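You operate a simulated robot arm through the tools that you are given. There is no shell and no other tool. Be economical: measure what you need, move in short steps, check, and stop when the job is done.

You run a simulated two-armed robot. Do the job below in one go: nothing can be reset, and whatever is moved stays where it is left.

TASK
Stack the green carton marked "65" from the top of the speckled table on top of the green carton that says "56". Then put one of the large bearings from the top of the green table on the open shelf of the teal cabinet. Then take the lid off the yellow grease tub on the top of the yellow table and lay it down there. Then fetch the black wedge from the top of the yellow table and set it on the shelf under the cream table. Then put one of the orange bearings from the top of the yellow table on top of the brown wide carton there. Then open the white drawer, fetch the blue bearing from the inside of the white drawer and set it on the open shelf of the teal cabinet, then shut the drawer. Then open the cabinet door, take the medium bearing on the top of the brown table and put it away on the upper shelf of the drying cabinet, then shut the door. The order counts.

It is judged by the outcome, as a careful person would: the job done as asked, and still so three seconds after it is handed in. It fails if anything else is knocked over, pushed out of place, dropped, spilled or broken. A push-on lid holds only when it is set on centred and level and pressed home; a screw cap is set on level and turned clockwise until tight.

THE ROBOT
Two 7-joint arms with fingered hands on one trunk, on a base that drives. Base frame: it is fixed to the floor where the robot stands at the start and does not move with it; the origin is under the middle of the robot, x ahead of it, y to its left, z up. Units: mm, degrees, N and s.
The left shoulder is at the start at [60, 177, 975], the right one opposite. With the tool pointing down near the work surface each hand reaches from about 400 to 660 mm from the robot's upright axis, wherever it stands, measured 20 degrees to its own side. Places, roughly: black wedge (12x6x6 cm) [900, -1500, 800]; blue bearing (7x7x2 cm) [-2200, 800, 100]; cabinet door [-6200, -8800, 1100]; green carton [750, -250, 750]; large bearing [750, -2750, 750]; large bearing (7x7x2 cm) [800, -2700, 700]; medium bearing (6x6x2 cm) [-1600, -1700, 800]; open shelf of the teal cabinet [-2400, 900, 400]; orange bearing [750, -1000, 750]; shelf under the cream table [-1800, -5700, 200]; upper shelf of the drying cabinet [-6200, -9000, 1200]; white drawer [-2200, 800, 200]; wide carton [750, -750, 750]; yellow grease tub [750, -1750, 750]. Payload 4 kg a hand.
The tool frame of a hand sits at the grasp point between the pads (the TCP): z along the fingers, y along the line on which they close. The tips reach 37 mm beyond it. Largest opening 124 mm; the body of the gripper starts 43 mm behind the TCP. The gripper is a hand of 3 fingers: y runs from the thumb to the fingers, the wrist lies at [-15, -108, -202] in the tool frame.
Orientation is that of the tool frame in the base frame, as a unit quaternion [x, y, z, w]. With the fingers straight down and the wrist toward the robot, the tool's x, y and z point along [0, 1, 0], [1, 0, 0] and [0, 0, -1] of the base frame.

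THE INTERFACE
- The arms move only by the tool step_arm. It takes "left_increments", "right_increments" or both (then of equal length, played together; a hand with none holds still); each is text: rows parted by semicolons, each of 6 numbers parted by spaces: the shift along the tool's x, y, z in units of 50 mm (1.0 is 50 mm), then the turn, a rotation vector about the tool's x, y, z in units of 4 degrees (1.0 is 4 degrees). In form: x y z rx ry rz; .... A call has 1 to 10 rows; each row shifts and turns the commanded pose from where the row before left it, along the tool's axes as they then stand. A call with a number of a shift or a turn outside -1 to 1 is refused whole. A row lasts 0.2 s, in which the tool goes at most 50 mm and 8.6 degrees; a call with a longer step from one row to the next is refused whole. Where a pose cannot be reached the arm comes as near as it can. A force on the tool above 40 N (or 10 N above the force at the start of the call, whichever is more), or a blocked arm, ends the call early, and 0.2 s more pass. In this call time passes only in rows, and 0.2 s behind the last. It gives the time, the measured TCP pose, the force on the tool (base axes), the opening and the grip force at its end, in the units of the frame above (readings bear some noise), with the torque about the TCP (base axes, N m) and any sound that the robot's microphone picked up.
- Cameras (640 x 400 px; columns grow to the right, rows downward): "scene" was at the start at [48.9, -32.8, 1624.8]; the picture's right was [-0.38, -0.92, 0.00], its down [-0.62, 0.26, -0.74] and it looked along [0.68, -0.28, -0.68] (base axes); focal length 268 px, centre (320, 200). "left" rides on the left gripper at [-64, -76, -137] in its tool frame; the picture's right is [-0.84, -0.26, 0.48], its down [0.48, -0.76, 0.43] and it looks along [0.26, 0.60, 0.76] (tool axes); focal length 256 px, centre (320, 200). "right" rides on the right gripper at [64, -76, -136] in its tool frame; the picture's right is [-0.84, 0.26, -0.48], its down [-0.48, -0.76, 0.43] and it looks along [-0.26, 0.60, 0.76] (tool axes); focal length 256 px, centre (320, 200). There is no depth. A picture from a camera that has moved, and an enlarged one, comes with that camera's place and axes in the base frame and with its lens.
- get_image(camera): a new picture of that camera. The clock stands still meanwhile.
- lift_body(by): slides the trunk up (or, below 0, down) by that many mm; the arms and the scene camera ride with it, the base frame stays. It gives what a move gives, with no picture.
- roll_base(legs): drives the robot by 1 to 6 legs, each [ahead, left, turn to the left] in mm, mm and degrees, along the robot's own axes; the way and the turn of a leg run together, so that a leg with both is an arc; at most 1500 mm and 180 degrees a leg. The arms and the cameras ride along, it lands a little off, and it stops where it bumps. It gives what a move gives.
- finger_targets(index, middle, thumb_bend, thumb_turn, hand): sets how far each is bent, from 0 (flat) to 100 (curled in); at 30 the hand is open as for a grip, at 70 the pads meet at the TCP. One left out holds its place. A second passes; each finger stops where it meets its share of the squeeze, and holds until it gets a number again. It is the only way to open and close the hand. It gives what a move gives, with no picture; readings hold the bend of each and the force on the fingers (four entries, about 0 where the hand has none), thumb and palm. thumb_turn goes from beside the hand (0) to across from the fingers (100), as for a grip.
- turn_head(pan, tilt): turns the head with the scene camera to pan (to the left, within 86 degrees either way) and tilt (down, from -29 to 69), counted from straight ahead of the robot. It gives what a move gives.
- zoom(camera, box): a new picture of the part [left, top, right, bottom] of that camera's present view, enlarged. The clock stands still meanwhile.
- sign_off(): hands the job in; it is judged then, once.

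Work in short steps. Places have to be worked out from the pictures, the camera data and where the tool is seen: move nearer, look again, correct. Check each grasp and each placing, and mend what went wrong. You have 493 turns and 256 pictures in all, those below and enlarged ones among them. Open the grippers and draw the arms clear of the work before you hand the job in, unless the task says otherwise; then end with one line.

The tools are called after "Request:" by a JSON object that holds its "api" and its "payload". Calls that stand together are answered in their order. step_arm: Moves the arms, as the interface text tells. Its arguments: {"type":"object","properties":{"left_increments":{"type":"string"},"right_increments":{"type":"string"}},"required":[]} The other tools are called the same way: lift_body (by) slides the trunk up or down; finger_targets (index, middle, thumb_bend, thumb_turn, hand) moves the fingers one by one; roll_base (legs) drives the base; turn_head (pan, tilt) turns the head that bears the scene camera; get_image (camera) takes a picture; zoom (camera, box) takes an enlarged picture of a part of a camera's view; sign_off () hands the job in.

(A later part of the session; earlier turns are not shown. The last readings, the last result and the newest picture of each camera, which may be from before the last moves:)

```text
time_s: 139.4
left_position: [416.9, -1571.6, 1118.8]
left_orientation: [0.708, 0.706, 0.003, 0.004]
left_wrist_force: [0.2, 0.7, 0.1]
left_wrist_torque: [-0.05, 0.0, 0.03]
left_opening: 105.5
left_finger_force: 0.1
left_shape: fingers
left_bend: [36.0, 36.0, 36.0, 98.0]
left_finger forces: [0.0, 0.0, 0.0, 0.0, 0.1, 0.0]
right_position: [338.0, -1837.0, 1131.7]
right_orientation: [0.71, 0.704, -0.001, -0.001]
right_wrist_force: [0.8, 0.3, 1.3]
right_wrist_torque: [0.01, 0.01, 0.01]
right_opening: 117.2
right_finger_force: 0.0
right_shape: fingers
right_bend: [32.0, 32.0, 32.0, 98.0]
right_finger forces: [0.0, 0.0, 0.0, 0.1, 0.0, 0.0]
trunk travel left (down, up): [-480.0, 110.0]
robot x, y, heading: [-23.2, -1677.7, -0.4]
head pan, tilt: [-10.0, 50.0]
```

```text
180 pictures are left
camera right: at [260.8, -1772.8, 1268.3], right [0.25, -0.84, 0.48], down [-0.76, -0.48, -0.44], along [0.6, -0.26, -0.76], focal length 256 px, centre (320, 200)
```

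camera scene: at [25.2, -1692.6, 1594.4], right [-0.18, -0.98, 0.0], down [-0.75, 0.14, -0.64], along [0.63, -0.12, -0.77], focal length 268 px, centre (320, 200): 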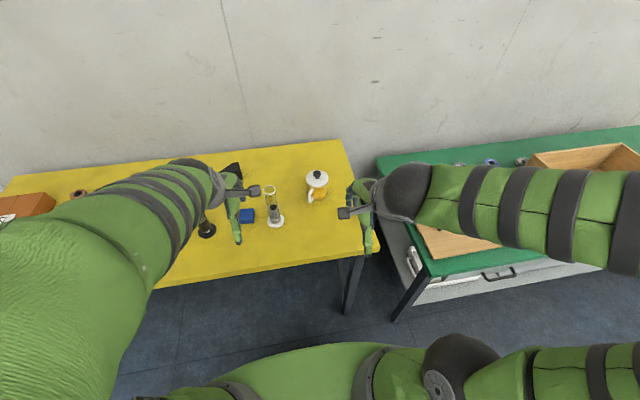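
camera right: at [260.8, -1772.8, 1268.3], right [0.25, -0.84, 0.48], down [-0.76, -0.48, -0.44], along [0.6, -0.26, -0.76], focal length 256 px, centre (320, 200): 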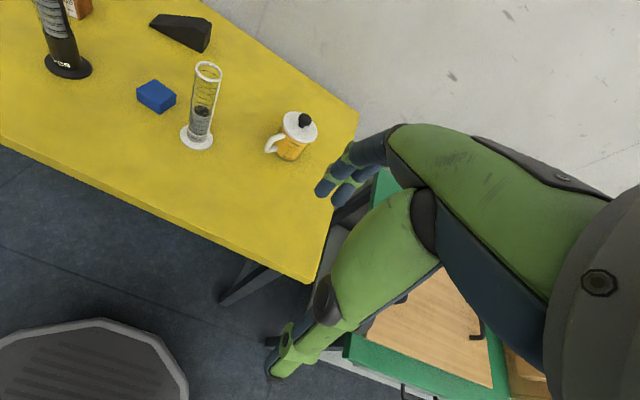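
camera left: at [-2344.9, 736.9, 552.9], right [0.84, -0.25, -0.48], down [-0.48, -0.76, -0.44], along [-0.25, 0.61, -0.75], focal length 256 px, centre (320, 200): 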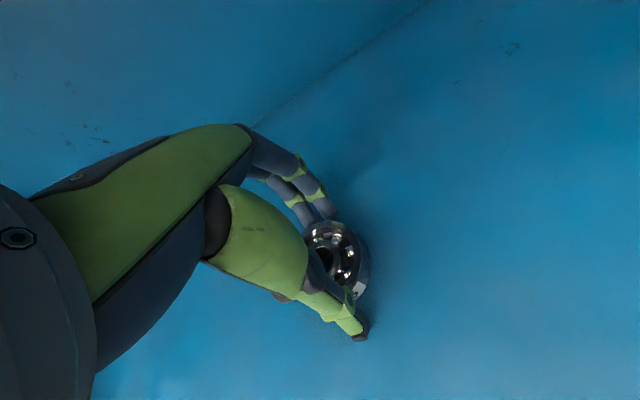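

Request:
{"api": "zoom", "payload": {"camera": "right", "box": [250, 90, 350, 180]}}

Request:
{"api": "zoom", "payload": {"camera": "scene", "box": [270, 150, 360, 240]}}

```text
4.44 times, centred on (300, 135) of right
camera zoom: at [260.8, -1772.8, 1268.3], right [0.25, -0.84, 0.48], down [-0.76, -0.48, -0.44], along [0.6, -0.26, -0.76], focal length 1138 px, centre (409, 489)
```

zoom: 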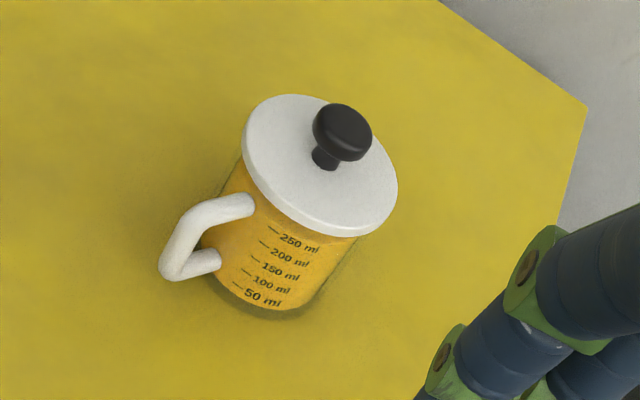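

```text
4.44 times, centred on (315, 195) of scene
camera zoom: at [25.2, -1692.6, 1594.4], right [-0.18, -0.98, 0.0], down [-0.75, 0.14, -0.64], along [0.63, -0.12, -0.77], focal length 1192 px, centre (342, 222)
```

zoom: 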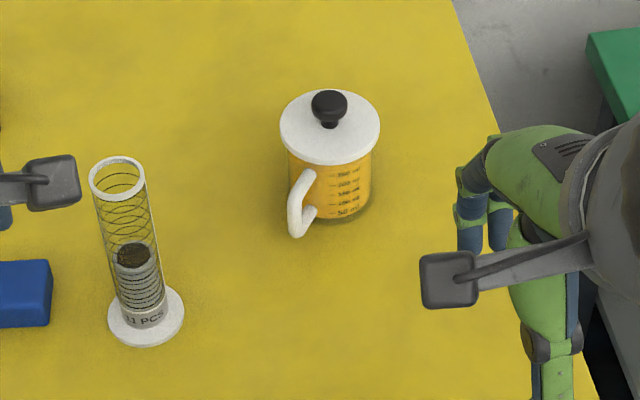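

Tub lid ≈(697,-1805), lid top z≈905, mushroom knob above it. Drive 150 ahead, then bring the right hand above the knob.

Request:
{"api": "roll_base", "payload": {"legs": [[150, 0, 0.4]]}}

Request:
{"api": "step_arm", "payload": {"right_increments": "0.1 0.9 0 0 0 0;0.1 0.9 0 0 0 0;0.1 0.9 0 0 0 0;0.1 0.9 0 0 0 0;0.1 0.8 0 0 0 0"}}

Request:
{"api": "get_image", "payload": {"camera": "right"}}

Request:
{"api": "get_image", "payload": {"camera": "scene"}}

```text
time_s: 140.7
left_position: [568.0, -1568.3, 1118.9]
left_orientation: [0.706, 0.708, 0.003, 0.004]
left_wrist_force: [0.7, -0.5, 0.7]
left_wrist_torque: [-0.02, 0.01, 0.01]
left_opening: 105.4
left_finger_force: 0.0
left_shape: fingers
left_bend: [36.0, 36.0, 36.0, 98.0]
left_finger forces: [0.0, 0.0, 0.1, 0.1, 0.0, 0.0]
right_position: [489.4, -1835.2, 1131.4]
right_orientation: [0.706, 0.708, 0.0, 0.0]
right_wrist_force: [-0.2, 0.3, -0.1]
right_wrist_torque: [-0.03, 0.0, 0.02]
right_opening: 117.6
right_finger_force: 0.1
right_shape: fingers
right_bend: [32.0, 32.0, 32.0, 98.0]
right_finger forces: [0.0, 0.0, 0.0, 0.1, 0.0, 0.0]
trunk travel left (down, up): [-480.0, 110.0]
robot x, y, heading: [130.8, -1679.2, 0.1]
head pan, tilt: [-10.0, 50.0]
```

```text
time_s: 141.9
left_position: [568.0, -1567.7, 1119.3]
left_orientation: [0.706, 0.708, 0.003, 0.003]
left_wrist_force: [-0.1, 0.5, -0.1]
left_wrist_torque: [-0.01, 0.0, 0.02]
left_opening: 105.2
left_finger_force: 0.1
left_shape: fingers
left_bend: [36.0, 36.0, 36.0, 98.0]
left_finger forces: [0.0, 0.1, 0.0, 0.1, 0.0, 0.0]
right_position: [709.3, -1809.5, 1131.3]
right_orientation: [0.707, 0.708, -0.001, 0.0]
right_wrist_force: [-0.1, -0.5, -0.4]
right_wrist_torque: [0.01, 0.0, 0.0]
right_opening: 117.3
right_finger_force: 0.1
right_shape: fingers
right_bend: [32.0, 32.0, 32.0, 98.0]
right_finger forces: [0.1, 0.0, 0.1, 0.1, 0.1, 0.0]
trunk travel left (down, up): [-480.0, 110.0]
robot x, y, heading: [126.0, -1683.7, 0.0]
head pan, tilt: [-10.0, 50.0]
```

```text
177 pictures are left
camera right: at [631.9, -1745.8, 1268.6], right [0.26, -0.84, 0.48], down [-0.76, -0.48, -0.43], along [0.6, -0.26, -0.76], focal length 256 px, centre (320, 200)
```

right: 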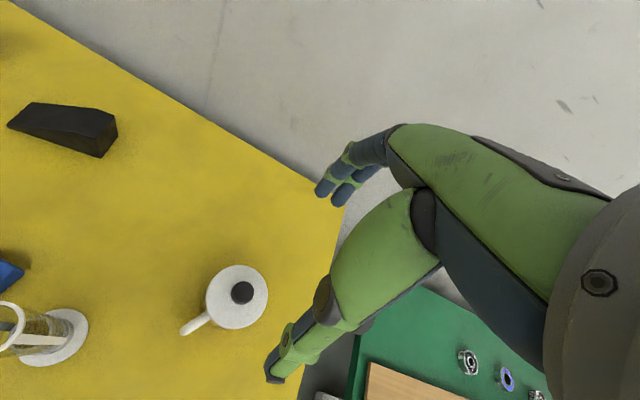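

```text
176 pictures are left
camera scene: at [176.1, -1692.4, 1594.3], right [-0.17, -0.99, 0.0], down [-0.76, 0.13, -0.64], along [0.63, -0.11, -0.77], focal length 268 px, centre (320, 200)
```

scene: 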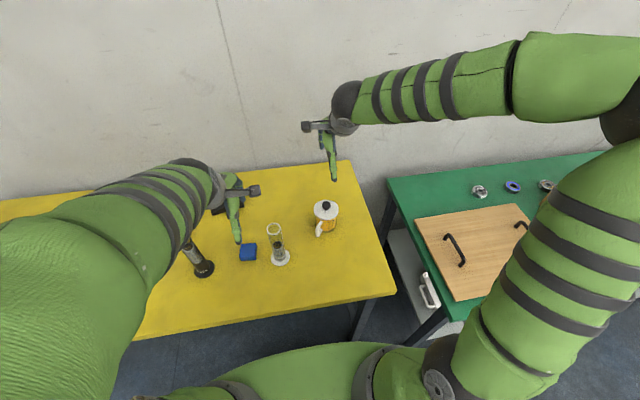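

Lid centre ≈(710,-1803), z≈895. Descend to z≈1000 above it and refine.

Request:
{"api": "step_arm", "payload": {"right_increments": "0.12 0.02 0.9 0 0 0;0 0 0.9 0 0 0;0 0 0.8 0 0 0"}}

Request:
{"api": "zoom", "payload": {"camera": "right", "box": [200, 200, 400, 400]}}

Request:
{"api": "zoom", "payload": {"camera": "scene", "box": [270, 150, 380, 250]}}

```text
time_s: 142.7
left_position: [567.3, -1567.6, 1120.2]
left_orientation: [0.706, 0.708, 0.003, 0.004]
left_wrist_force: [0.3, 0.2, 0.2]
left_wrist_torque: [-0.02, -0.01, 0.01]
left_opening: 105.5
left_finger_force: 0.1
left_shape: fingers
left_bend: [36.0, 36.0, 36.0, 98.0]
left_finger forces: [0.1, 0.0, 0.0, 0.1, 0.1, 0.1]
right_position: [711.3, -1806.1, 1001.5]
right_orientation: [0.706, 0.708, 0.0, 0.0]
right_wrist_force: [0.1, 0.1, -0.2]
right_wrist_torque: [-0.02, -0.01, 0.02]
right_opening: 117.6
right_finger_force: 0.1
right_shape: fingers
right_bend: [32.0, 32.0, 32.0, 98.0]
right_finger forces: [0.0, 0.1, 0.0, 0.0, 0.1, 0.0]
trunk travel left (down, up): [-480.0, 110.0]
robot x, y, heading: [128.4, -1678.8, 0.0]
head pan, tilt: [-10.0, 50.0]
```

```text
2.00 times, centred on (300, 300) of right
camera zoom: at [634.2, -1740.5, 1137.8], right [0.26, -0.84, 0.48], down [-0.76, -0.48, -0.43], along [0.6, -0.25, -0.76], focal length 512 px, centre (360, 0)
```

zoom: 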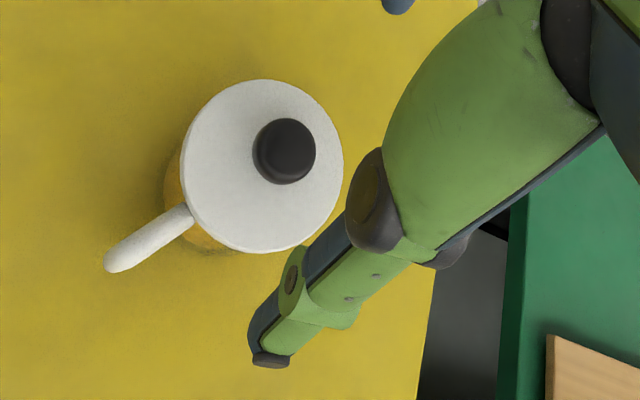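

```text
4.00 times, centred on (325, 200) of scene
camera zoom: at [175.9, -1692.5, 1594.3], right [-0.17, -0.99, 0.0], down [-0.75, 0.13, -0.64], along [0.63, -0.11, -0.77], focal length 1073 px, centre (300, 200)
```

zoom: 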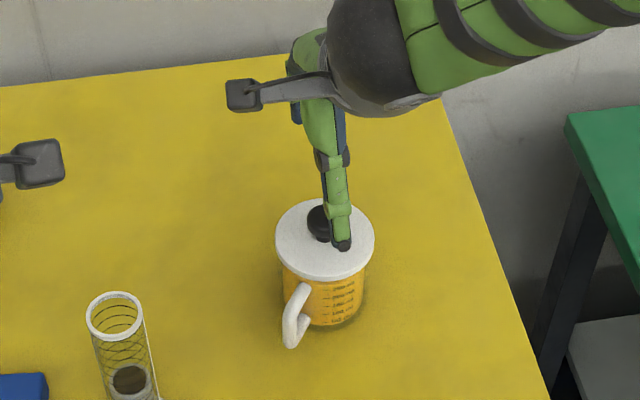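

Knob centre ≈(709,-1803), top z≈925, 27 mm wide. Pre-shape narrower and descend so tips come just above the lid.

Request:
{"api": "finger_targets", "payload": {"hand": "right", "index": 48, "middle": 48, "thumb_bend": 48}}

Request:
{"api": "step_arm", "payload": {"right_increments": "0.06 -0.04 0.6 0 0 0;0 0 0.4 0 0 0"}}

Request:
{"api": "zoom", "payload": {"camera": "right", "box": [200, 160, 400, 360]}}

Request:
{"api": "zoom", "payload": {"camera": "scene", "box": [290, 170, 370, 250]}}

```text
time_s: 143.7
left_position: [567.7, -1567.2, 1119.7]
left_orientation: [0.706, 0.708, 0.003, 0.004]
left_wrist_force: [-0.2, -0.6, 0.1]
left_wrist_torque: [0.01, -0.03, 0.01]
left_opening: 105.5
left_finger_force: 0.0
left_shape: fingers
left_bend: [36.0, 36.0, 36.0, 98.0]
left_finger forces: [0.0, 0.0, 0.1, 0.0, 0.1, 0.1]
right_position: [709.6, -1804.6, 1002.6]
right_orientation: [0.706, 0.708, 0.0, 0.0]
right_wrist_force: [-0.5, 0.2, 0.3]
right_wrist_torque: [-0.02, -0.01, 0.01]
right_opening: 68.4
right_finger_force: 0.0
right_shape: fingers
right_bend: [48.0, 48.0, 48.0, 98.0]
right_finger forces: [0.0, 0.1, 0.0, 0.0, 0.0, 0.0]
trunk travel left (down, up): [-480.0, 110.0]
robot x, y, heading: [128.5, -1679.0, 0.2]
head pan, tilt: [-10.0, 50.0]
```

```text
time_s: 144.3
left_position: [567.0, -1568.6, 1119.5]
left_orientation: [0.707, 0.707, 0.003, 0.004]
left_wrist_force: [0.2, 0.2, 0.5]
left_wrist_torque: [-0.02, 0.05, 0.01]
left_opening: 105.6
left_finger_force: 0.1
left_shape: fingers
left_bend: [36.0, 36.0, 36.0, 98.0]
left_finger forces: [0.1, 0.0, 0.1, 0.0, 0.0, 0.0]
right_position: [709.0, -1801.7, 951.2]
right_orientation: [0.707, 0.707, 0.0, 0.001]
right_wrist_force: [-0.7, -0.3, -0.1]
right_wrist_torque: [0.05, 0.02, 0.02]
right_opening: 68.8
right_finger_force: 0.0
right_shape: fingers
right_bend: [48.0, 48.0, 48.0, 98.0]
right_finger forces: [0.0, 0.1, 0.0, 0.0, 0.0, 0.1]
trunk travel left (down, up): [-480.0, 110.0]
robot x, y, heading: [129.9, -1676.5, 0.1]
head pan, tilt: [-10.0, 50.0]
```

```text
2.00 times, centred on (300, 260) of right
camera zoom: at [631.0, -1737.5, 1088.2], right [0.26, -0.84, 0.48], down [-0.76, -0.48, -0.43], along [0.6, -0.25, -0.76], focal length 512 px, centre (360, 80)
```

zoom: 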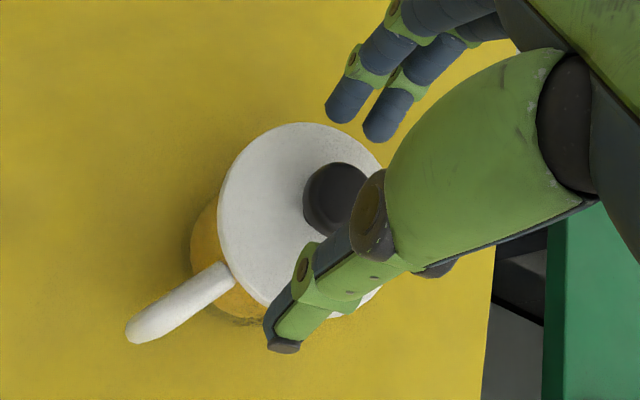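

```text
5.00 times, centred on (330, 210) of scene
camera zoom: at [175.5, -1692.7, 1594.3], right [-0.17, -0.99, 0.0], down [-0.75, 0.13, -0.64], along [0.63, -0.11, -0.77], focal length 1341 px, centre (270, 150)
```

zoom: 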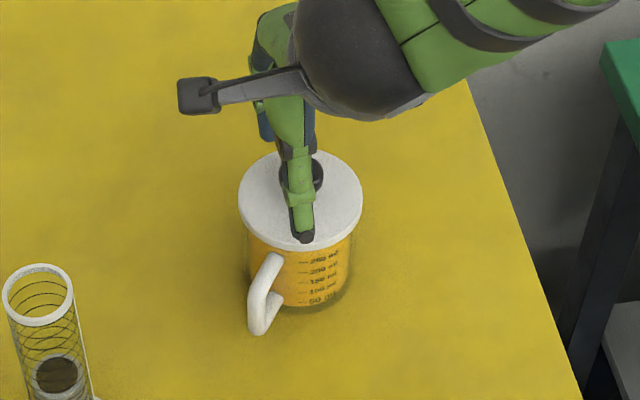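

Well centred. Lower 7 mm and close onto the knob.

Request:
{"api": "step_arm", "payload": {"right_increments": "0 0 0.14 0 0 0"}}

Request:
{"api": "finger_targets", "payload": {"hand": "right", "index": 60, "middle": 60, "thumb_bend": 60}}

Request:
{"api": "zoom", "payload": {"camera": "right", "box": [200, 160, 400, 360]}}

```text
time_s: 144.7
left_position: [567.0, -1568.6, 1119.6]
left_orientation: [0.706, 0.708, 0.003, 0.004]
left_wrist_force: [0.7, 0.7, 0.0]
left_wrist_torque: [0.02, 0.04, -0.01]
left_opening: 105.8
left_finger_force: 0.0
left_shape: fingers
left_bend: [36.0, 36.0, 36.0, 98.0]
left_finger forces: [0.1, 0.1, 0.0, 0.0, 0.0, 0.0]
right_position: [708.1, -1800.0, 945.1]
right_orientation: [0.706, 0.708, 0.001, 0.0]
right_wrist_force: [0.5, -0.9, -0.2]
right_wrist_torque: [-0.01, -0.05, 0.0]
right_opening: 68.6
right_finger_force: 0.0
right_shape: fingers
right_bend: [48.0, 48.0, 48.0, 98.0]
right_finger forces: [0.0, 0.0, 0.1, 0.0, 0.0, 0.0]
trunk travel left (down, up): [-480.0, 110.0]
robot x, y, heading: [128.1, -1681.8, 0.3]
head pan, tilt: [-10.0, 50.0]
```

```text
time_s: 145.7
left_position: [567.7, -1566.8, 1119.6]
left_orientation: [0.707, 0.708, 0.003, 0.004]
left_wrist_force: [-0.5, -0.5, 0.5]
left_wrist_torque: [0.0, 0.04, 0.0]
left_opening: 105.4
left_finger_force: 0.1
left_shape: fingers
left_bend: [36.0, 36.0, 36.0, 98.0]
left_finger forces: [0.1, 0.0, 0.0, 0.1, 0.1, 0.0]
right_position: [708.3, -1801.9, 944.8]
right_orientation: [0.706, 0.708, 0.001, 0.0]
right_wrist_force: [1.8, 1.0, 0.8]
right_wrist_torque: [0.0, -0.06, -0.02]
right_opening: 31.3
right_finger_force: 0.0
right_shape: fingers
right_bend: [60.0, 59.0, 60.0, 98.0]
right_finger forces: [0.1, 1.7, 0.0, 0.1, 0.1, 0.1]
trunk travel left (down, up): [-480.0, 110.0]
robot x, y, heading: [127.7, -1677.0, 0.1]
head pan, tilt: [-10.0, 50.0]
```

```text
2.00 times, centred on (300, 260) of right
camera zoom: at [631.0, -1737.0, 1081.6], right [0.26, -0.84, 0.48], down [-0.76, -0.48, -0.44], along [0.6, -0.25, -0.76], focal length 512 px, centre (360, 80)
```

zoom: 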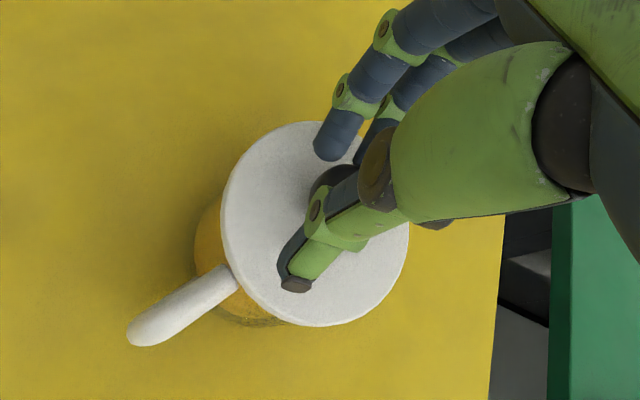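

Just touching; close further.

Request:
{"api": "finger_targets", "payload": {"hand": "right", "index": 70, "middle": 70, "thumb_bend": 70}}

Request:
{"api": "zoom", "payload": {"camera": "right", "box": [200, 160, 400, 360]}}

```text
time_s: 146.7
left_position: [568.0, -1568.1, 1118.8]
left_orientation: [0.706, 0.708, 0.003, 0.004]
left_wrist_force: [-0.3, 1.0, -0.2]
left_wrist_torque: [0.01, 0.01, 0.05]
left_opening: 105.4
left_finger_force: 0.0
left_shape: fingers
left_bend: [36.0, 36.0, 36.0, 98.0]
left_finger forces: [0.1, 0.1, 0.1, 0.1, 0.0, 0.0]
right_position: [708.4, -1801.8, 945.5]
right_orientation: [0.706, 0.708, 0.0, 0.0]
right_wrist_force: [2.3, -0.5, 3.9]
right_wrist_torque: [-0.04, -0.18, -0.02]
right_opening: 11.1
right_finger_force: 9.5
right_shape: fingers
right_bend: [68.0, 65.0, 67.0, 96.0]
right_finger forces: [2.0, 9.9, 0.0, 0.0, 7.6, 0.1]
trunk travel left (down, up): [-480.0, 110.0]
robot x, y, heading: [128.6, -1679.2, -0.1]
head pan, tilt: [-10.0, 50.0]
```

```text
2.00 times, centred on (300, 260) of right
camera zoom: at [631.0, -1737.0, 1081.8], right [0.26, -0.84, 0.48], down [-0.76, -0.48, -0.44], along [0.6, -0.25, -0.76], focal length 512 px, centre (360, 80)
```

zoom: 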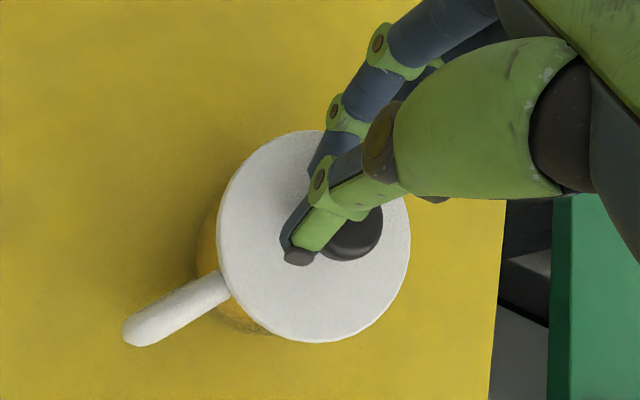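

The knob slipped to the right of the finger line. Open and recheck.

Request:
{"api": "finger_targets", "payload": {"hand": "right", "index": 48, "middle": 48, "thumb_bend": 48}}

Request:
{"api": "zoom", "payload": {"camera": "right", "box": [200, 160, 400, 360]}}

Request:
{"api": "zoom", "payload": {"camera": "scene", "box": [290, 170, 370, 250]}}

```text
time_s: 147.7
left_position: [568.0, -1567.4, 1118.8]
left_orientation: [0.707, 0.707, 0.004, 0.004]
left_wrist_force: [0.3, 0.1, -0.4]
left_wrist_torque: [0.01, 0.03, -0.01]
left_opening: 105.2
left_finger_force: 0.0
left_shape: fingers
left_bend: [36.0, 36.0, 36.0, 98.0]
left_finger forces: [0.0, 0.0, 0.1, 0.0, 0.0, 0.1]
right_position: [710.4, -1800.3, 944.4]
right_orientation: [0.707, 0.707, 0.001, -0.001]
right_wrist_force: [0.3, -0.3, 0.0]
right_wrist_torque: [-0.01, 0.0, 0.01]
right_opening: 68.2
right_finger_force: 0.1
right_shape: fingers
right_bend: [48.0, 48.0, 48.0, 97.0]
right_finger forces: [0.1, 0.1, 0.1, 0.0, 0.1, 0.0]
trunk travel left (down, up): [-480.0, 110.0]
robot x, y, heading: [127.1, -1682.3, 0.2]
head pan, tilt: [-10.0, 50.0]
```

```text
2.00 times, centred on (300, 260) of right
camera zoom: at [630.9, -1737.0, 1081.6], right [0.26, -0.84, 0.48], down [-0.76, -0.48, -0.44], along [0.6, -0.25, -0.76], focal length 512 px, centre (360, 80)
```

zoom: 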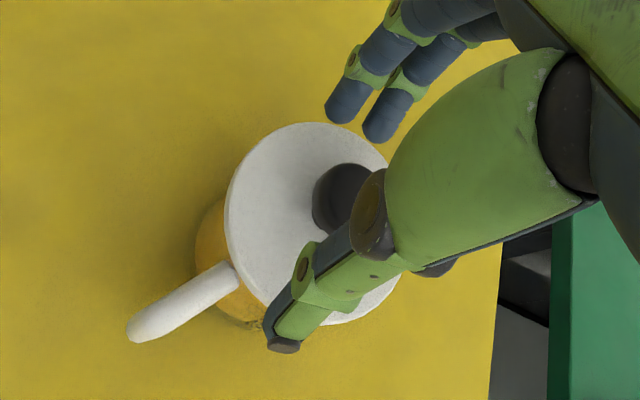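

```text
5.00 times, centred on (330, 210) of scene
camera zoom: at [175.2, -1692.5, 1594.3], right [-0.17, -0.99, 0.0], down [-0.75, 0.13, -0.64], along [0.63, -0.11, -0.77], focal length 1341 px, centre (270, 150)
```

zoom: 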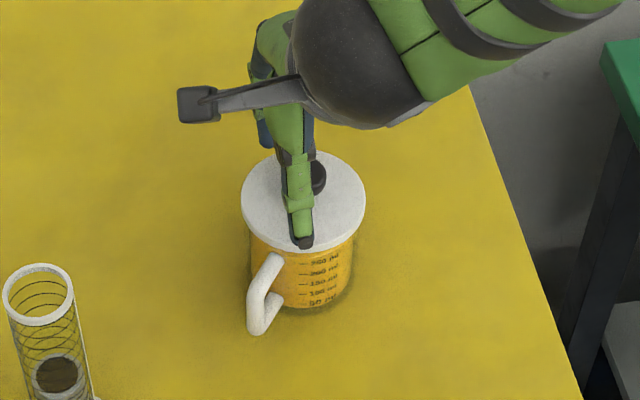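

The thumb's line is ~8 mm to +y of the TCP; shift the hand 8 mm toward −y and close again.

Request:
{"api": "step_arm", "payload": {"right_increments": "-0.17 -0.03 0 0 0 0"}}

Request:
{"api": "finger_targets", "payload": {"hand": "right", "index": 58, "middle": 58, "thumb_bend": 58}}

Request:
{"api": "zoom", "payload": {"camera": "right", "box": [200, 160, 400, 360]}}

Request:
{"api": "zoom", "payload": {"camera": "scene", "box": [290, 170, 370, 250]}}

```text
time_s: 148.1
left_position: [567.2, -1568.1, 1119.4]
left_orientation: [0.706, 0.708, 0.003, 0.005]
left_wrist_force: [-0.5, -0.4, -0.6]
left_wrist_torque: [0.0, 0.01, 0.02]
left_opening: 105.4
left_finger_force: 0.0
left_shape: fingers
left_bend: [36.0, 36.0, 36.0, 98.0]
left_finger forces: [0.1, 0.1, 0.1, 0.1, 0.0, 0.0]
right_position: [707.0, -1811.0, 944.6]
right_orientation: [0.707, 0.707, 0.001, 0.0]
right_wrist_force: [-0.1, -0.1, 0.0]
right_wrist_torque: [0.0, -0.01, 0.02]
right_opening: 68.3
right_finger_force: 0.1
right_shape: fingers
right_bend: [48.0, 48.0, 48.0, 97.0]
right_finger forces: [0.0, 0.0, 0.0, 0.0, 0.0, 0.0]
trunk travel left (down, up): [-480.0, 110.0]
robot x, y, heading: [125.4, -1679.8, -0.1]
head pan, tilt: [-10.0, 50.0]
```

```text
time_s: 149.1
left_position: [567.0, -1568.1, 1119.4]
left_orientation: [0.707, 0.707, 0.003, 0.005]
left_wrist_force: [-0.2, 0.2, -0.3]
left_wrist_torque: [-0.01, -0.03, 0.0]
left_opening: 105.4
left_finger_force: 0.0
left_shape: fingers
left_bend: [36.0, 36.0, 36.0, 98.0]
left_finger forces: [0.0, 0.1, 0.0, 0.0, 0.1, 0.0]
right_position: [706.3, -1810.0, 944.9]
right_orientation: [0.707, 0.707, 0.0, 0.0]
right_wrist_force: [0.2, 0.0, 0.1]
right_wrist_torque: [-0.02, -0.01, 0.03]
right_opening: 40.8
right_finger_force: 0.1
right_shape: fingers
right_bend: [57.0, 57.0, 57.0, 97.0]
right_finger forces: [0.1, 0.0, 0.0, 0.1, 0.1, 0.1]
trunk travel left (down, up): [-480.0, 110.0]
robot x, y, heading: [124.5, -1677.9, 0.2]
head pan, tilt: [-10.0, 50.0]
```

```text
2.00 times, centred on (300, 260) of right
camera zoom: at [629.2, -1746.3, 1081.6], right [0.26, -0.84, 0.48], down [-0.76, -0.48, -0.44], along [0.6, -0.25, -0.76], focal length 512 px, centre (360, 80)
```

zoom: 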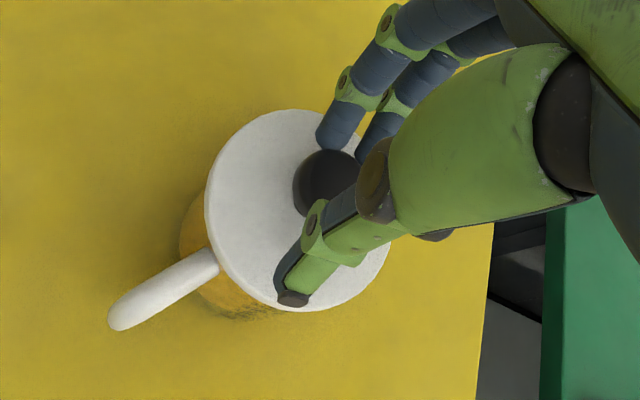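

```text
5.00 times, centred on (330, 210) of scene
camera zoom: at [175.2, -1692.5, 1594.3], right [-0.17, -0.99, 0.0], down [-0.75, 0.13, -0.64], along [0.63, -0.11, -0.77], focal length 1341 px, centre (270, 150)
```

zoom: 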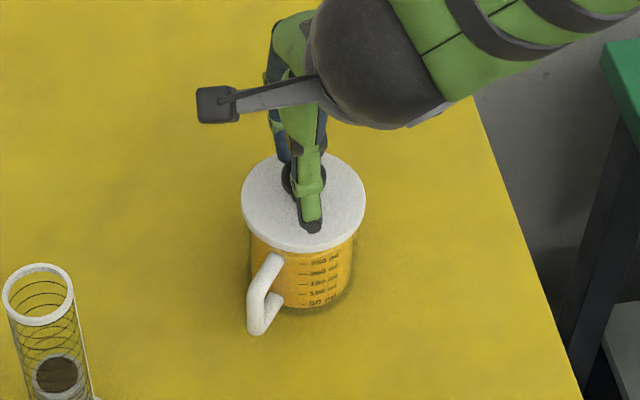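

Now thumb and knob line up (knob between thumb and the two fingers). Close stepwise.

Request:
{"api": "step_arm", "payload": {"right_increments": "0.05 0 0.02 0 0 0"}}

Request:
{"api": "finger_targets", "payload": {"hand": "right", "index": 68, "middle": 68, "thumb_bend": 68}}

Request:
{"api": "zoom", "payload": {"camera": "right", "box": [200, 160, 400, 360]}}

```text
time_s: 149.5
left_position: [568.2, -1567.4, 1119.4]
left_orientation: [0.706, 0.708, 0.003, 0.005]
left_wrist_force: [-0.2, 0.0, -0.5]
left_wrist_torque: [0.01, 0.02, -0.05]
left_opening: 105.2
left_finger_force: 0.0
left_shape: fingers
left_bend: [36.0, 36.0, 36.0, 98.0]
left_finger forces: [0.0, 0.0, 0.1, 0.1, 0.0, 0.0]
right_position: [706.1, -1807.7, 944.3]
right_orientation: [0.706, 0.708, 0.001, 0.0]
right_wrist_force: [0.0, -0.7, 1.3]
right_wrist_torque: [-0.02, -0.01, 0.04]
right_opening: 40.8
right_finger_force: 0.2
right_shape: fingers
right_bend: [57.0, 57.0, 57.0, 97.0]
right_finger forces: [0.0, 0.1, 0.1, 0.1, 0.0, 0.0]
trunk travel left (down, up): [-480.0, 110.0]
robot x, y, heading: [125.0, -1680.7, 0.1]
head pan, tilt: [-10.0, 50.0]
```

```text
time_s: 150.5
left_position: [566.7, -1567.7, 1119.4]
left_orientation: [0.707, 0.708, 0.003, 0.004]
left_wrist_force: [0.2, -0.6, -0.8]
left_wrist_torque: [0.02, 0.0, -0.01]
left_opening: 105.3
left_finger_force: 0.0
left_shape: fingers
left_bend: [36.0, 36.0, 36.0, 98.0]
left_finger forces: [0.0, 0.0, 0.1, 0.1, 0.1, 0.0]
right_position: [706.3, -1807.6, 944.6]
right_orientation: [0.707, 0.708, 0.0, 0.001]
right_wrist_force: [2.1, -0.5, 4.0]
right_wrist_torque: [-0.04, -0.12, 0.04]
right_opening: 20.6
right_finger_force: 9.1
right_shape: fingers
right_bend: [65.0, 64.0, 65.0, 97.0]
right_finger forces: [4.2, 6.5, 0.0, 0.0, 7.2, 0.1]
trunk travel left (down, up): [-480.0, 110.0]
robot x, y, heading: [131.1, -1677.8, 0.0]
head pan, tilt: [-10.0, 50.0]
heard: snap
```

```text
2.00 times, centred on (300, 260) of right
camera zoom: at [629.3, -1743.4, 1080.8], right [0.26, -0.84, 0.48], down [-0.76, -0.48, -0.44], along [0.6, -0.25, -0.76], focal length 512 px, centre (360, 80)
```

zoom: 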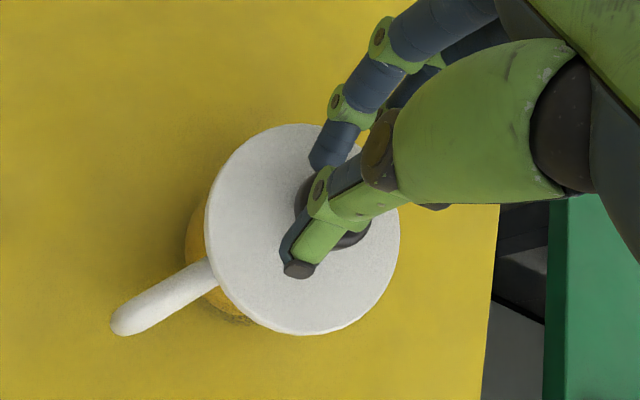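

Heard a snap, the lid likely came loose; grip is balanced. Lift slowly 20 mm and check if only the lid comes.

Request:
{"api": "step_arm", "payload": {"right_increments": "0 0 -0.1 0 0 0;0 0 -0.15 0 0 0;0 0 -0.2 0 0 0"}}

Request:
{"api": "zoom", "payload": {"camera": "scene", "box": [290, 170, 370, 250]}}

Request:
{"api": "zoom", "payload": {"camera": "right", "box": [200, 160, 400, 360]}}

```text
time_s: 151.3
left_position: [568.0, -1568.8, 1120.0]
left_orientation: [0.707, 0.707, 0.003, 0.005]
left_wrist_force: [0.1, 0.1, 0.4]
left_wrist_torque: [-0.02, 0.0, -0.01]
left_opening: 105.6
left_finger_force: 0.1
left_shape: fingers
left_bend: [36.0, 36.0, 36.0, 98.0]
left_finger forces: [0.0, 0.0, 0.1, 0.1, 0.0, 0.0]
right_position: [706.8, -1807.5, 964.5]
right_orientation: [0.707, 0.708, 0.0, 0.0]
right_wrist_force: [-0.6, 0.1, 0.6]
right_wrist_torque: [0.01, -0.02, -0.01]
right_opening: 20.7
right_finger_force: 7.9
right_shape: fingers
right_bend: [65.0, 65.0, 65.0, 97.0]
right_finger forces: [3.4, 4.8, 0.1, 0.0, 7.8, 0.0]
trunk travel left (down, up): [-480.0, 110.0]
robot x, y, heading: [127.7, -1677.7, 0.3]
head pan, tilt: [-10.0, 50.0]
```

```text
5.00 times, centred on (330, 210) of scene
camera zoom: at [175.1, -1692.5, 1594.3], right [-0.17, -0.99, 0.0], down [-0.75, 0.13, -0.64], along [0.63, -0.11, -0.77], focal length 1341 px, centre (270, 150)
```

zoom: 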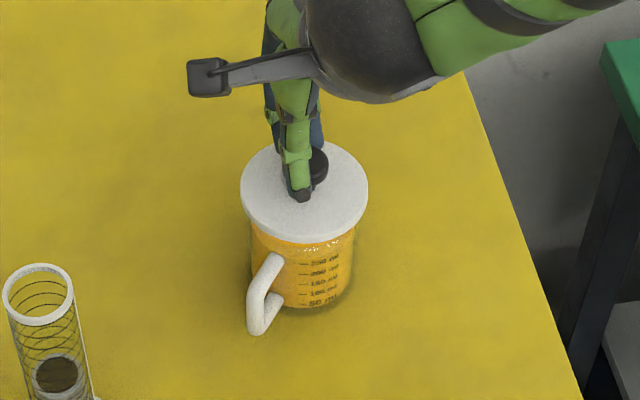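

```text
2.00 times, centred on (300, 260) of right
camera zoom: at [629.2, -1742.7, 1102.0], right [0.26, -0.84, 0.48], down [-0.76, -0.48, -0.43], along [0.6, -0.25, -0.76], focal length 512 px, centre (360, 80)
```

zoom: 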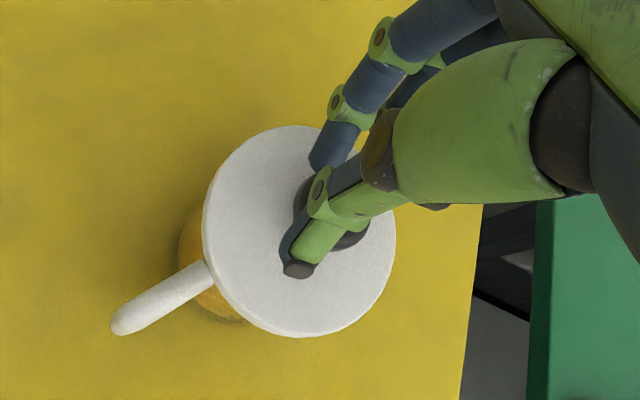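

Lid is free, tub stayed. Raise, carry it to the clear spot in front-right (≈(590,-1860)), and lower partly.

Request:
{"api": "step_arm", "payload": {"right_increments": "0 0 -0.6 0 0 0;0 0 -0.5 0 0 0;-0.2 -0.6 0 0 0 0;-0.3 -0.6 0 0 0 0;-0.3 -0.6 0 0 0 0;-0.25 -0.54 0 0 0 0;0 0 0.7 0 0 0;0 0 0.7 0 0 0"}}

Request:
{"api": "get_image", "payload": {"camera": "scene"}}

Request:
{"api": "get_image", "payload": {"camera": "right"}}

```text
time_s: 153.1
left_position: [567.4, -1568.5, 1119.3]
left_orientation: [0.707, 0.707, 0.003, 0.004]
left_wrist_force: [0.2, 0.5, -0.6]
left_wrist_torque: [0.03, 0.02, -0.02]
left_opening: 105.2
left_finger_force: 0.1
left_shape: fingers
left_bend: [36.0, 36.0, 36.0, 98.0]
left_finger forces: [0.1, 0.0, 0.1, 0.0, 0.0, 0.0]
right_position: [590.4, -1860.1, 949.8]
right_orientation: [0.707, 0.708, 0.0, 0.001]
right_wrist_force: [0.3, -0.5, 0.4]
right_wrist_torque: [-0.03, 0.01, -0.02]
right_opening: 20.2
right_finger_force: 8.0
right_shape: fingers
right_bend: [65.0, 65.0, 65.0, 97.0]
right_finger forces: [3.2, 4.8, 0.1, 0.1, 7.4, 0.0]
trunk travel left (down, up): [-480.0, 110.0]
robot x, y, heading: [126.5, -1676.6, 0.3]
head pan, tilt: [-10.0, 50.0]
```

```text
162 pictures are left
camera scene: at [175.8, -1693.0, 1594.3], right [-0.17, -0.99, 0.0], down [-0.75, 0.13, -0.64], along [0.63, -0.11, -0.77], focal length 268 px, centre (320, 200)
```

scene: 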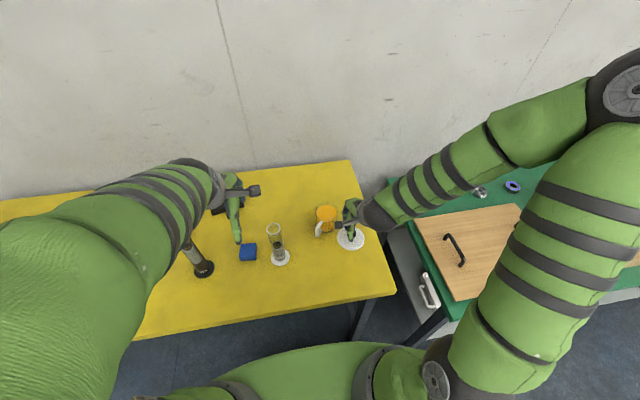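

```text
161 pictures are left
camera right: at [513.3, -1795.6, 1086.9], right [0.26, -0.84, 0.48], down [-0.76, -0.48, -0.44], along [0.6, -0.25, -0.76], focal length 256 px, centre (320, 200)
```

right: 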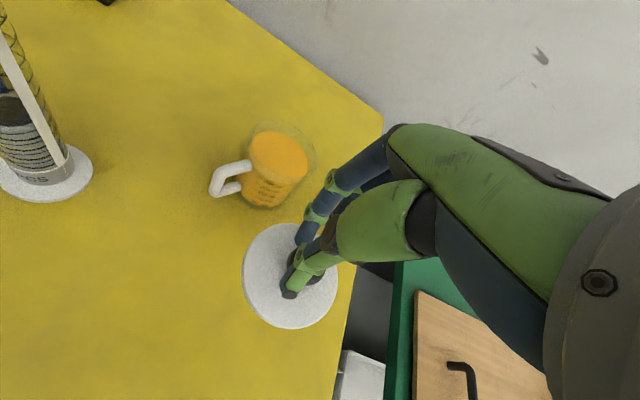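

Lid's landing spot has margin from the edges. Lower until contact.

Request:
{"api": "step_arm", "payload": {"right_increments": "0 0 0.7 0 0 0;0 0 0.5 0 0 0;0 0 0.1 0 0 0;0 0 0.1 0 0 0;0 0 0.1 0 0 0;0 0 0.1 0 0 0;0 0 0.1 0 0 0"}}

Request:
{"api": "get_image", "payload": {"camera": "right"}}

```text
time_s: 154.7
left_position: [567.4, -1568.9, 1119.4]
left_orientation: [0.706, 0.708, 0.003, 0.004]
left_wrist_force: [0.2, -0.4, 1.2]
left_wrist_torque: [0.03, 0.0, 0.02]
left_opening: 105.4
left_finger_force: 0.1
left_shape: fingers
left_bend: [36.0, 36.0, 36.0, 98.0]
left_finger forces: [0.0, 0.0, 0.0, 0.0, 0.1, 0.1]
right_position: [589.4, -1860.4, 865.9]
right_orientation: [0.707, 0.707, 0.0, 0.0]
right_wrist_force: [0.1, -0.1, 0.0]
right_wrist_torque: [-0.02, -0.01, 0.03]
right_opening: 20.2
right_finger_force: 7.9
right_shape: fingers
right_bend: [65.0, 65.0, 65.0, 97.0]
right_finger forces: [3.5, 5.3, 0.0, 0.0, 7.6, 0.1]
trunk travel left (down, up): [-480.0, 110.0]
robot x, y, heading: [128.0, -1677.6, -0.2]
head pan, tilt: [-10.0, 50.0]
```

```text
160 pictures are left
camera right: at [512.5, -1794.9, 1003.0], right [0.26, -0.84, 0.48], down [-0.76, -0.48, -0.44], along [0.6, -0.25, -0.76], focal length 256 px, centre (320, 200)
```

right: 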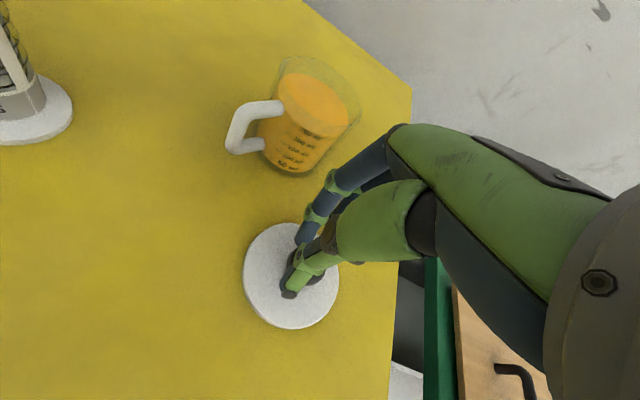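

No contact yet at TCP z 866; continue down gently.

Request:
{"api": "step_arm", "payload": {"right_increments": "0 0 0.12 0 0 0;0 0 0.12 0 0 0;0 0 0.12 0 0 0;0 0 0.12 0 0 0;0 0 0.12 0 0 0;0 0 0.12 0 0 0;0 0 0.12 0 0 0;0 0 0.12 0 0 0;0 0 0.12 0 0 0"}}

Request:
{"api": "get_image", "payload": {"camera": "right"}}

```text
time_s: 155.3
left_position: [566.0, -1568.4, 1119.9]
left_orientation: [0.707, 0.707, 0.004, 0.005]
left_wrist_force: [0.1, -0.1, 0.2]
left_wrist_torque: [-0.01, 0.01, -0.01]
left_opening: 105.4
left_finger_force: 0.0
left_shape: fingers
left_bend: [36.0, 36.0, 36.0, 98.0]
left_finger forces: [0.0, 0.0, 0.0, 0.1, 0.0, 0.0]
right_position: [591.4, -1859.3, 860.9]
right_orientation: [0.705, 0.709, 0.005, 0.005]
right_wrist_force: [-4.9, -0.7, 28.7]
right_wrist_torque: [-0.02, 0.12, 0.02]
right_opening: 20.6
right_finger_force: 16.6
right_shape: fingers
right_bend: [66.0, 65.0, 64.0, 96.0]
right_finger forces: [3.9, 10.4, 0.0, 0.0, 19.2, 0.1]
trunk travel left (down, up): [-480.0, 110.0]
robot x, y, heading: [127.3, -1676.6, 0.4]
head pan, tilt: [-10.0, 50.0]
stopped in row 2 (right hand): the force on the tool passed its limit at 42 N (the readings are from after the stop); the commanded pose is now the measured one
```

```text
159 pictures are left
camera right: at [512.8, -1793.9, 996.7], right [0.25, -0.84, 0.49], down [-0.75, -0.49, -0.45], along [0.61, -0.25, -0.75], focal length 256 px, centre (320, 200)
```

right: 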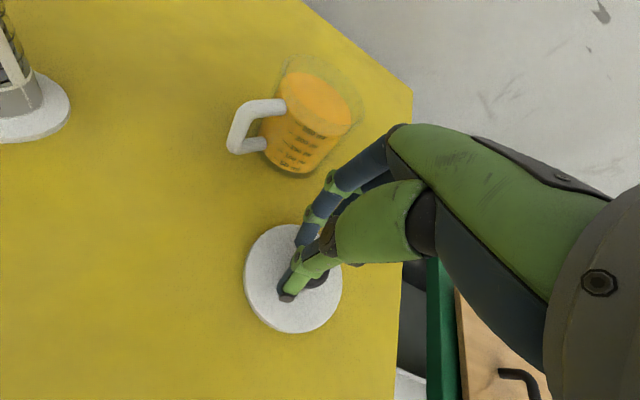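

Lid touches the table (TCP z 861). Ease, open, and lift away.

Request:
{"api": "step_arm", "payload": {"right_increments": "0 0 -0.06 0 0 0"}}

Request:
{"api": "finger_targets", "payload": {"hand": "right", "index": 48, "middle": 48, "thumb_bend": 48}}

Request:
{"api": "step_arm", "payload": {"right_increments": "0 0 -0.4 0 0 0;0 0 -0.9 0 0 0;0 0 -0.9 0 0 0;0 0 -0.9 0 0 0;0 0 -0.9 0 0 0"}}

Request:
{"api": "get_image", "payload": {"camera": "scene"}}

Request:
{"api": "get_image", "payload": {"camera": "right"}}

```text
time_s: 155.7
left_position: [567.4, -1568.3, 1119.9]
left_orientation: [0.707, 0.707, 0.004, 0.004]
left_wrist_force: [-0.1, 0.6, 0.1]
left_wrist_torque: [-0.02, 0.04, 0.0]
left_opening: 105.3
left_finger_force: 0.0
left_shape: fingers
left_bend: [36.0, 36.0, 36.0, 98.0]
left_finger forces: [0.1, 0.0, 0.0, 0.0, 0.0, 0.0]
right_position: [591.9, -1857.8, 862.7]
right_orientation: [0.706, 0.708, 0.003, 0.004]
right_wrist_force: [-2.3, -0.9, 16.1]
right_wrist_torque: [-0.08, -0.03, 0.06]
right_opening: 20.7
right_finger_force: 13.4
right_shape: fingers
right_bend: [66.0, 65.0, 64.0, 96.0]
right_finger forces: [3.7, 9.8, 0.0, 0.0, 13.3, 0.0]
trunk travel left (down, up): [-480.0, 110.0]
robot x, y, heading: [126.9, -1679.6, -0.2]
head pan, tilt: [-10.0, 50.0]
```

```text
time_s: 156.7
left_position: [568.0, -1568.4, 1119.9]
left_orientation: [0.706, 0.708, 0.003, 0.004]
left_wrist_force: [-0.2, 0.0, 1.0]
left_wrist_torque: [-0.02, -0.01, -0.03]
left_opening: 105.4
left_finger_force: 0.1
left_shape: fingers
left_bend: [36.0, 36.0, 36.0, 98.0]
left_finger forces: [0.0, 0.0, 0.1, 0.0, 0.1, 0.0]
right_position: [591.6, -1858.6, 862.2]
right_orientation: [0.706, 0.708, 0.003, 0.003]
right_wrist_force: [0.6, 0.5, 0.0]
right_wrist_torque: [0.01, -0.01, -0.01]
right_opening: 68.4
right_finger_force: 0.0
right_shape: fingers
right_bend: [48.0, 48.0, 48.0, 97.0]
right_finger forces: [0.0, 0.0, 0.1, 0.0, 0.0, 0.0]
trunk travel left (down, up): [-480.0, 110.0]
robot x, y, heading: [129.4, -1678.1, 0.4]
head pan, tilt: [-10.0, 50.0]
```

```text
time_s: 157.9
left_position: [567.0, -1568.7, 1119.9]
left_orientation: [0.707, 0.707, 0.002, 0.004]
left_wrist_force: [-0.6, 0.6, 0.0]
left_wrist_torque: [0.01, -0.02, 0.02]
left_opening: 105.4
left_finger_force: 0.1
left_shape: fingers
left_bend: [36.0, 36.0, 36.0, 98.0]
left_finger forces: [0.0, 0.1, 0.1, 0.1, 0.0, 0.0]
right_position: [588.2, -1858.5, 1063.4]
right_orientation: [0.705, 0.709, 0.004, 0.004]
right_wrist_force: [0.2, -0.2, 0.7]
right_wrist_torque: [0.01, -0.03, 0.01]
right_opening: 68.2
right_finger_force: 0.0
right_shape: fingers
right_bend: [48.0, 48.0, 48.0, 98.0]
right_finger forces: [0.0, 0.1, 0.0, 0.1, 0.0, 0.1]
trunk travel left (down, up): [-480.0, 110.0]
robot x, y, heading: [126.6, -1680.2, 0.1]
head pan, tilt: [-10.0, 50.0]
```

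```text
158 pictures are left
camera scene: at [174.4, -1692.3, 1594.3], right [-0.17, -0.99, 0.0], down [-0.75, 0.13, -0.64], along [0.63, -0.11, -0.77], focal length 268 px, centre (320, 200)
```

scene: 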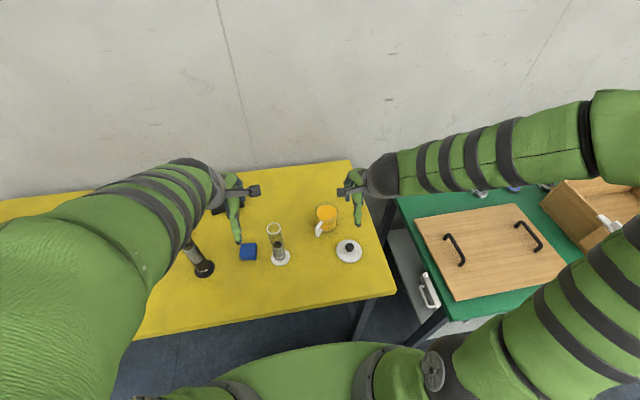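

```text
157 pictures are left
camera right: at [510.1, -1794.3, 1198.8], right [0.26, -0.84, 0.49], down [-0.75, -0.49, -0.44], along [0.61, -0.25, -0.75], focal length 256 px, centre (320, 200)
```

right: 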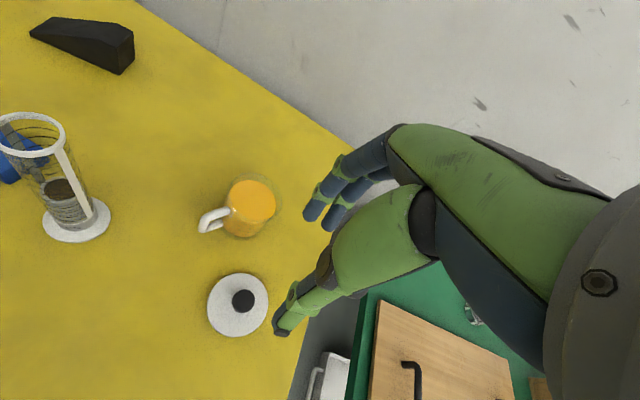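

Lid is laid beside the open tub. Next the black wedge ≈(850,-1480). Drive 110 ahead so the left arm reaches it, and look.

Request:
{"api": "roll_base", "payload": {"legs": [[110, 0, 0]]}}

Request:
{"api": "get_image", "payload": {"camera": "left"}}

Request:
{"api": "get_image", "payload": {"camera": "scene"}}

```text
time_s: 159.1
left_position: [677.2, -1567.1, 1118.3]
left_orientation: [0.706, 0.708, 0.003, 0.003]
left_wrist_force: [0.2, -0.3, -0.1]
left_wrist_torque: [0.02, 0.03, 0.02]
left_opening: 105.5
left_finger_force: 0.0
left_shape: fingers
left_bend: [36.0, 36.0, 36.0, 98.0]
left_finger forces: [0.0, 0.1, 0.0, 0.0, 0.0, 0.1]
right_position: [700.1, -1859.2, 1060.5]
right_orientation: [0.706, 0.708, 0.003, 0.003]
right_wrist_force: [0.6, -0.4, -0.3]
right_wrist_torque: [0.01, 0.0, 0.01]
right_opening: 68.2
right_finger_force: 0.1
right_shape: fingers
right_bend: [48.0, 48.0, 48.0, 98.0]
right_finger forces: [0.0, 0.0, 0.0, 0.0, 0.0, 0.1]
trunk travel left (down, up): [-480.0, 110.0]
robot x, y, heading: [236.4, -1676.7, 0.2]
head pan, tilt: [-10.0, 50.0]
```

```text
156 pictures are left
camera left: at [600.6, -1632.6, 1255.0], right [-0.25, -0.84, -0.48], down [-0.76, 0.48, -0.44], along [0.6, 0.26, -0.76], focal length 256 px, centre (320, 200)
```

left: 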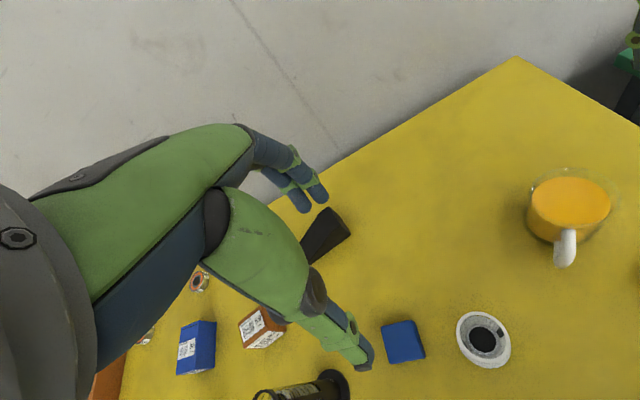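

```text
155 pictures are left
camera scene: at [285.9, -1692.3, 1594.2], right [-0.17, -0.99, 0.0], down [-0.76, 0.13, -0.64], along [0.63, -0.11, -0.77], focal length 268 px, centre (320, 200)
```

scene: 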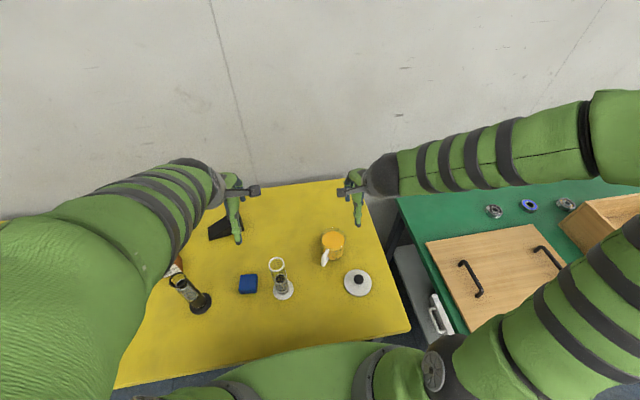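

The wedge lies with its long axis along y, ≈(854,-1463). Shift the left hand 100 mm to +y and 60 forward for a clear view.

Request:
{"api": "step_arm", "payload": {"left_increments": "0.8 0.5 0 0 0 0;0.8 0.5 0 0 0 0;0.5 0.3 0 0 0 0"}}

Request:
{"api": "get_image", "payload": {"camera": "left"}}

Request:
{"api": "zoom", "payload": {"camera": "scene", "box": [150, 170, 290, 290]}}

```text
time_s: 159.9
left_position: [744.3, -1460.5, 1118.1]
left_orientation: [0.707, 0.708, 0.002, 0.004]
left_wrist_force: [0.2, -0.5, 1.2]
left_wrist_torque: [-0.01, -0.03, 0.03]
left_opening: 105.2
left_finger_force: 0.1
left_shape: fingers
left_bend: [36.0, 36.0, 36.0, 98.0]
left_finger forces: [0.1, 0.1, 0.0, 0.0, 0.0, 0.0]
right_position: [699.6, -1858.6, 1061.4]
right_orientation: [0.706, 0.709, 0.003, 0.003]
right_wrist_force: [-1.1, 0.0, -0.1]
right_wrist_torque: [0.01, 0.02, 0.03]
right_opening: 68.6
right_finger_force: 0.0
right_shape: fingers
right_bend: [48.0, 48.0, 48.0, 98.0]
right_finger forces: [0.1, 0.0, 0.1, 0.1, 0.1, 0.0]
trunk travel left (down, up): [-480.0, 110.0]
robot x, y, heading: [237.3, -1677.0, 0.1]
head pan, tilt: [-10.0, 50.0]
```

```text
154 pictures are left
camera left: at [667.1, -1525.8, 1255.2], right [-0.25, -0.84, -0.48], down [-0.76, 0.48, -0.44], along [0.6, 0.26, -0.75], focal length 256 px, centre (320, 200)
```

left: 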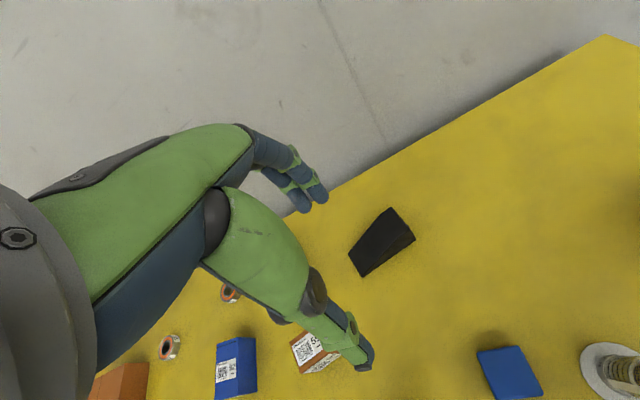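

```text
3.33 times, centred on (220, 230) of scene
camera zoom: at [284.5, -1691.8, 1594.3], right [-0.17, -0.99, 0.0], down [-0.75, 0.13, -0.64], along [0.63, -0.11, -0.77], focal length 894 px, centre (653, 100)
```

zoom: 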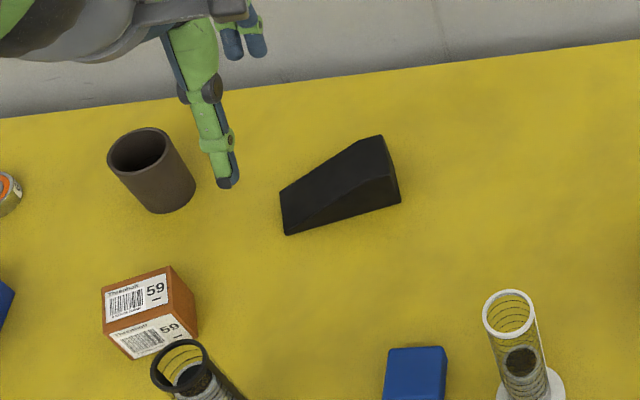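

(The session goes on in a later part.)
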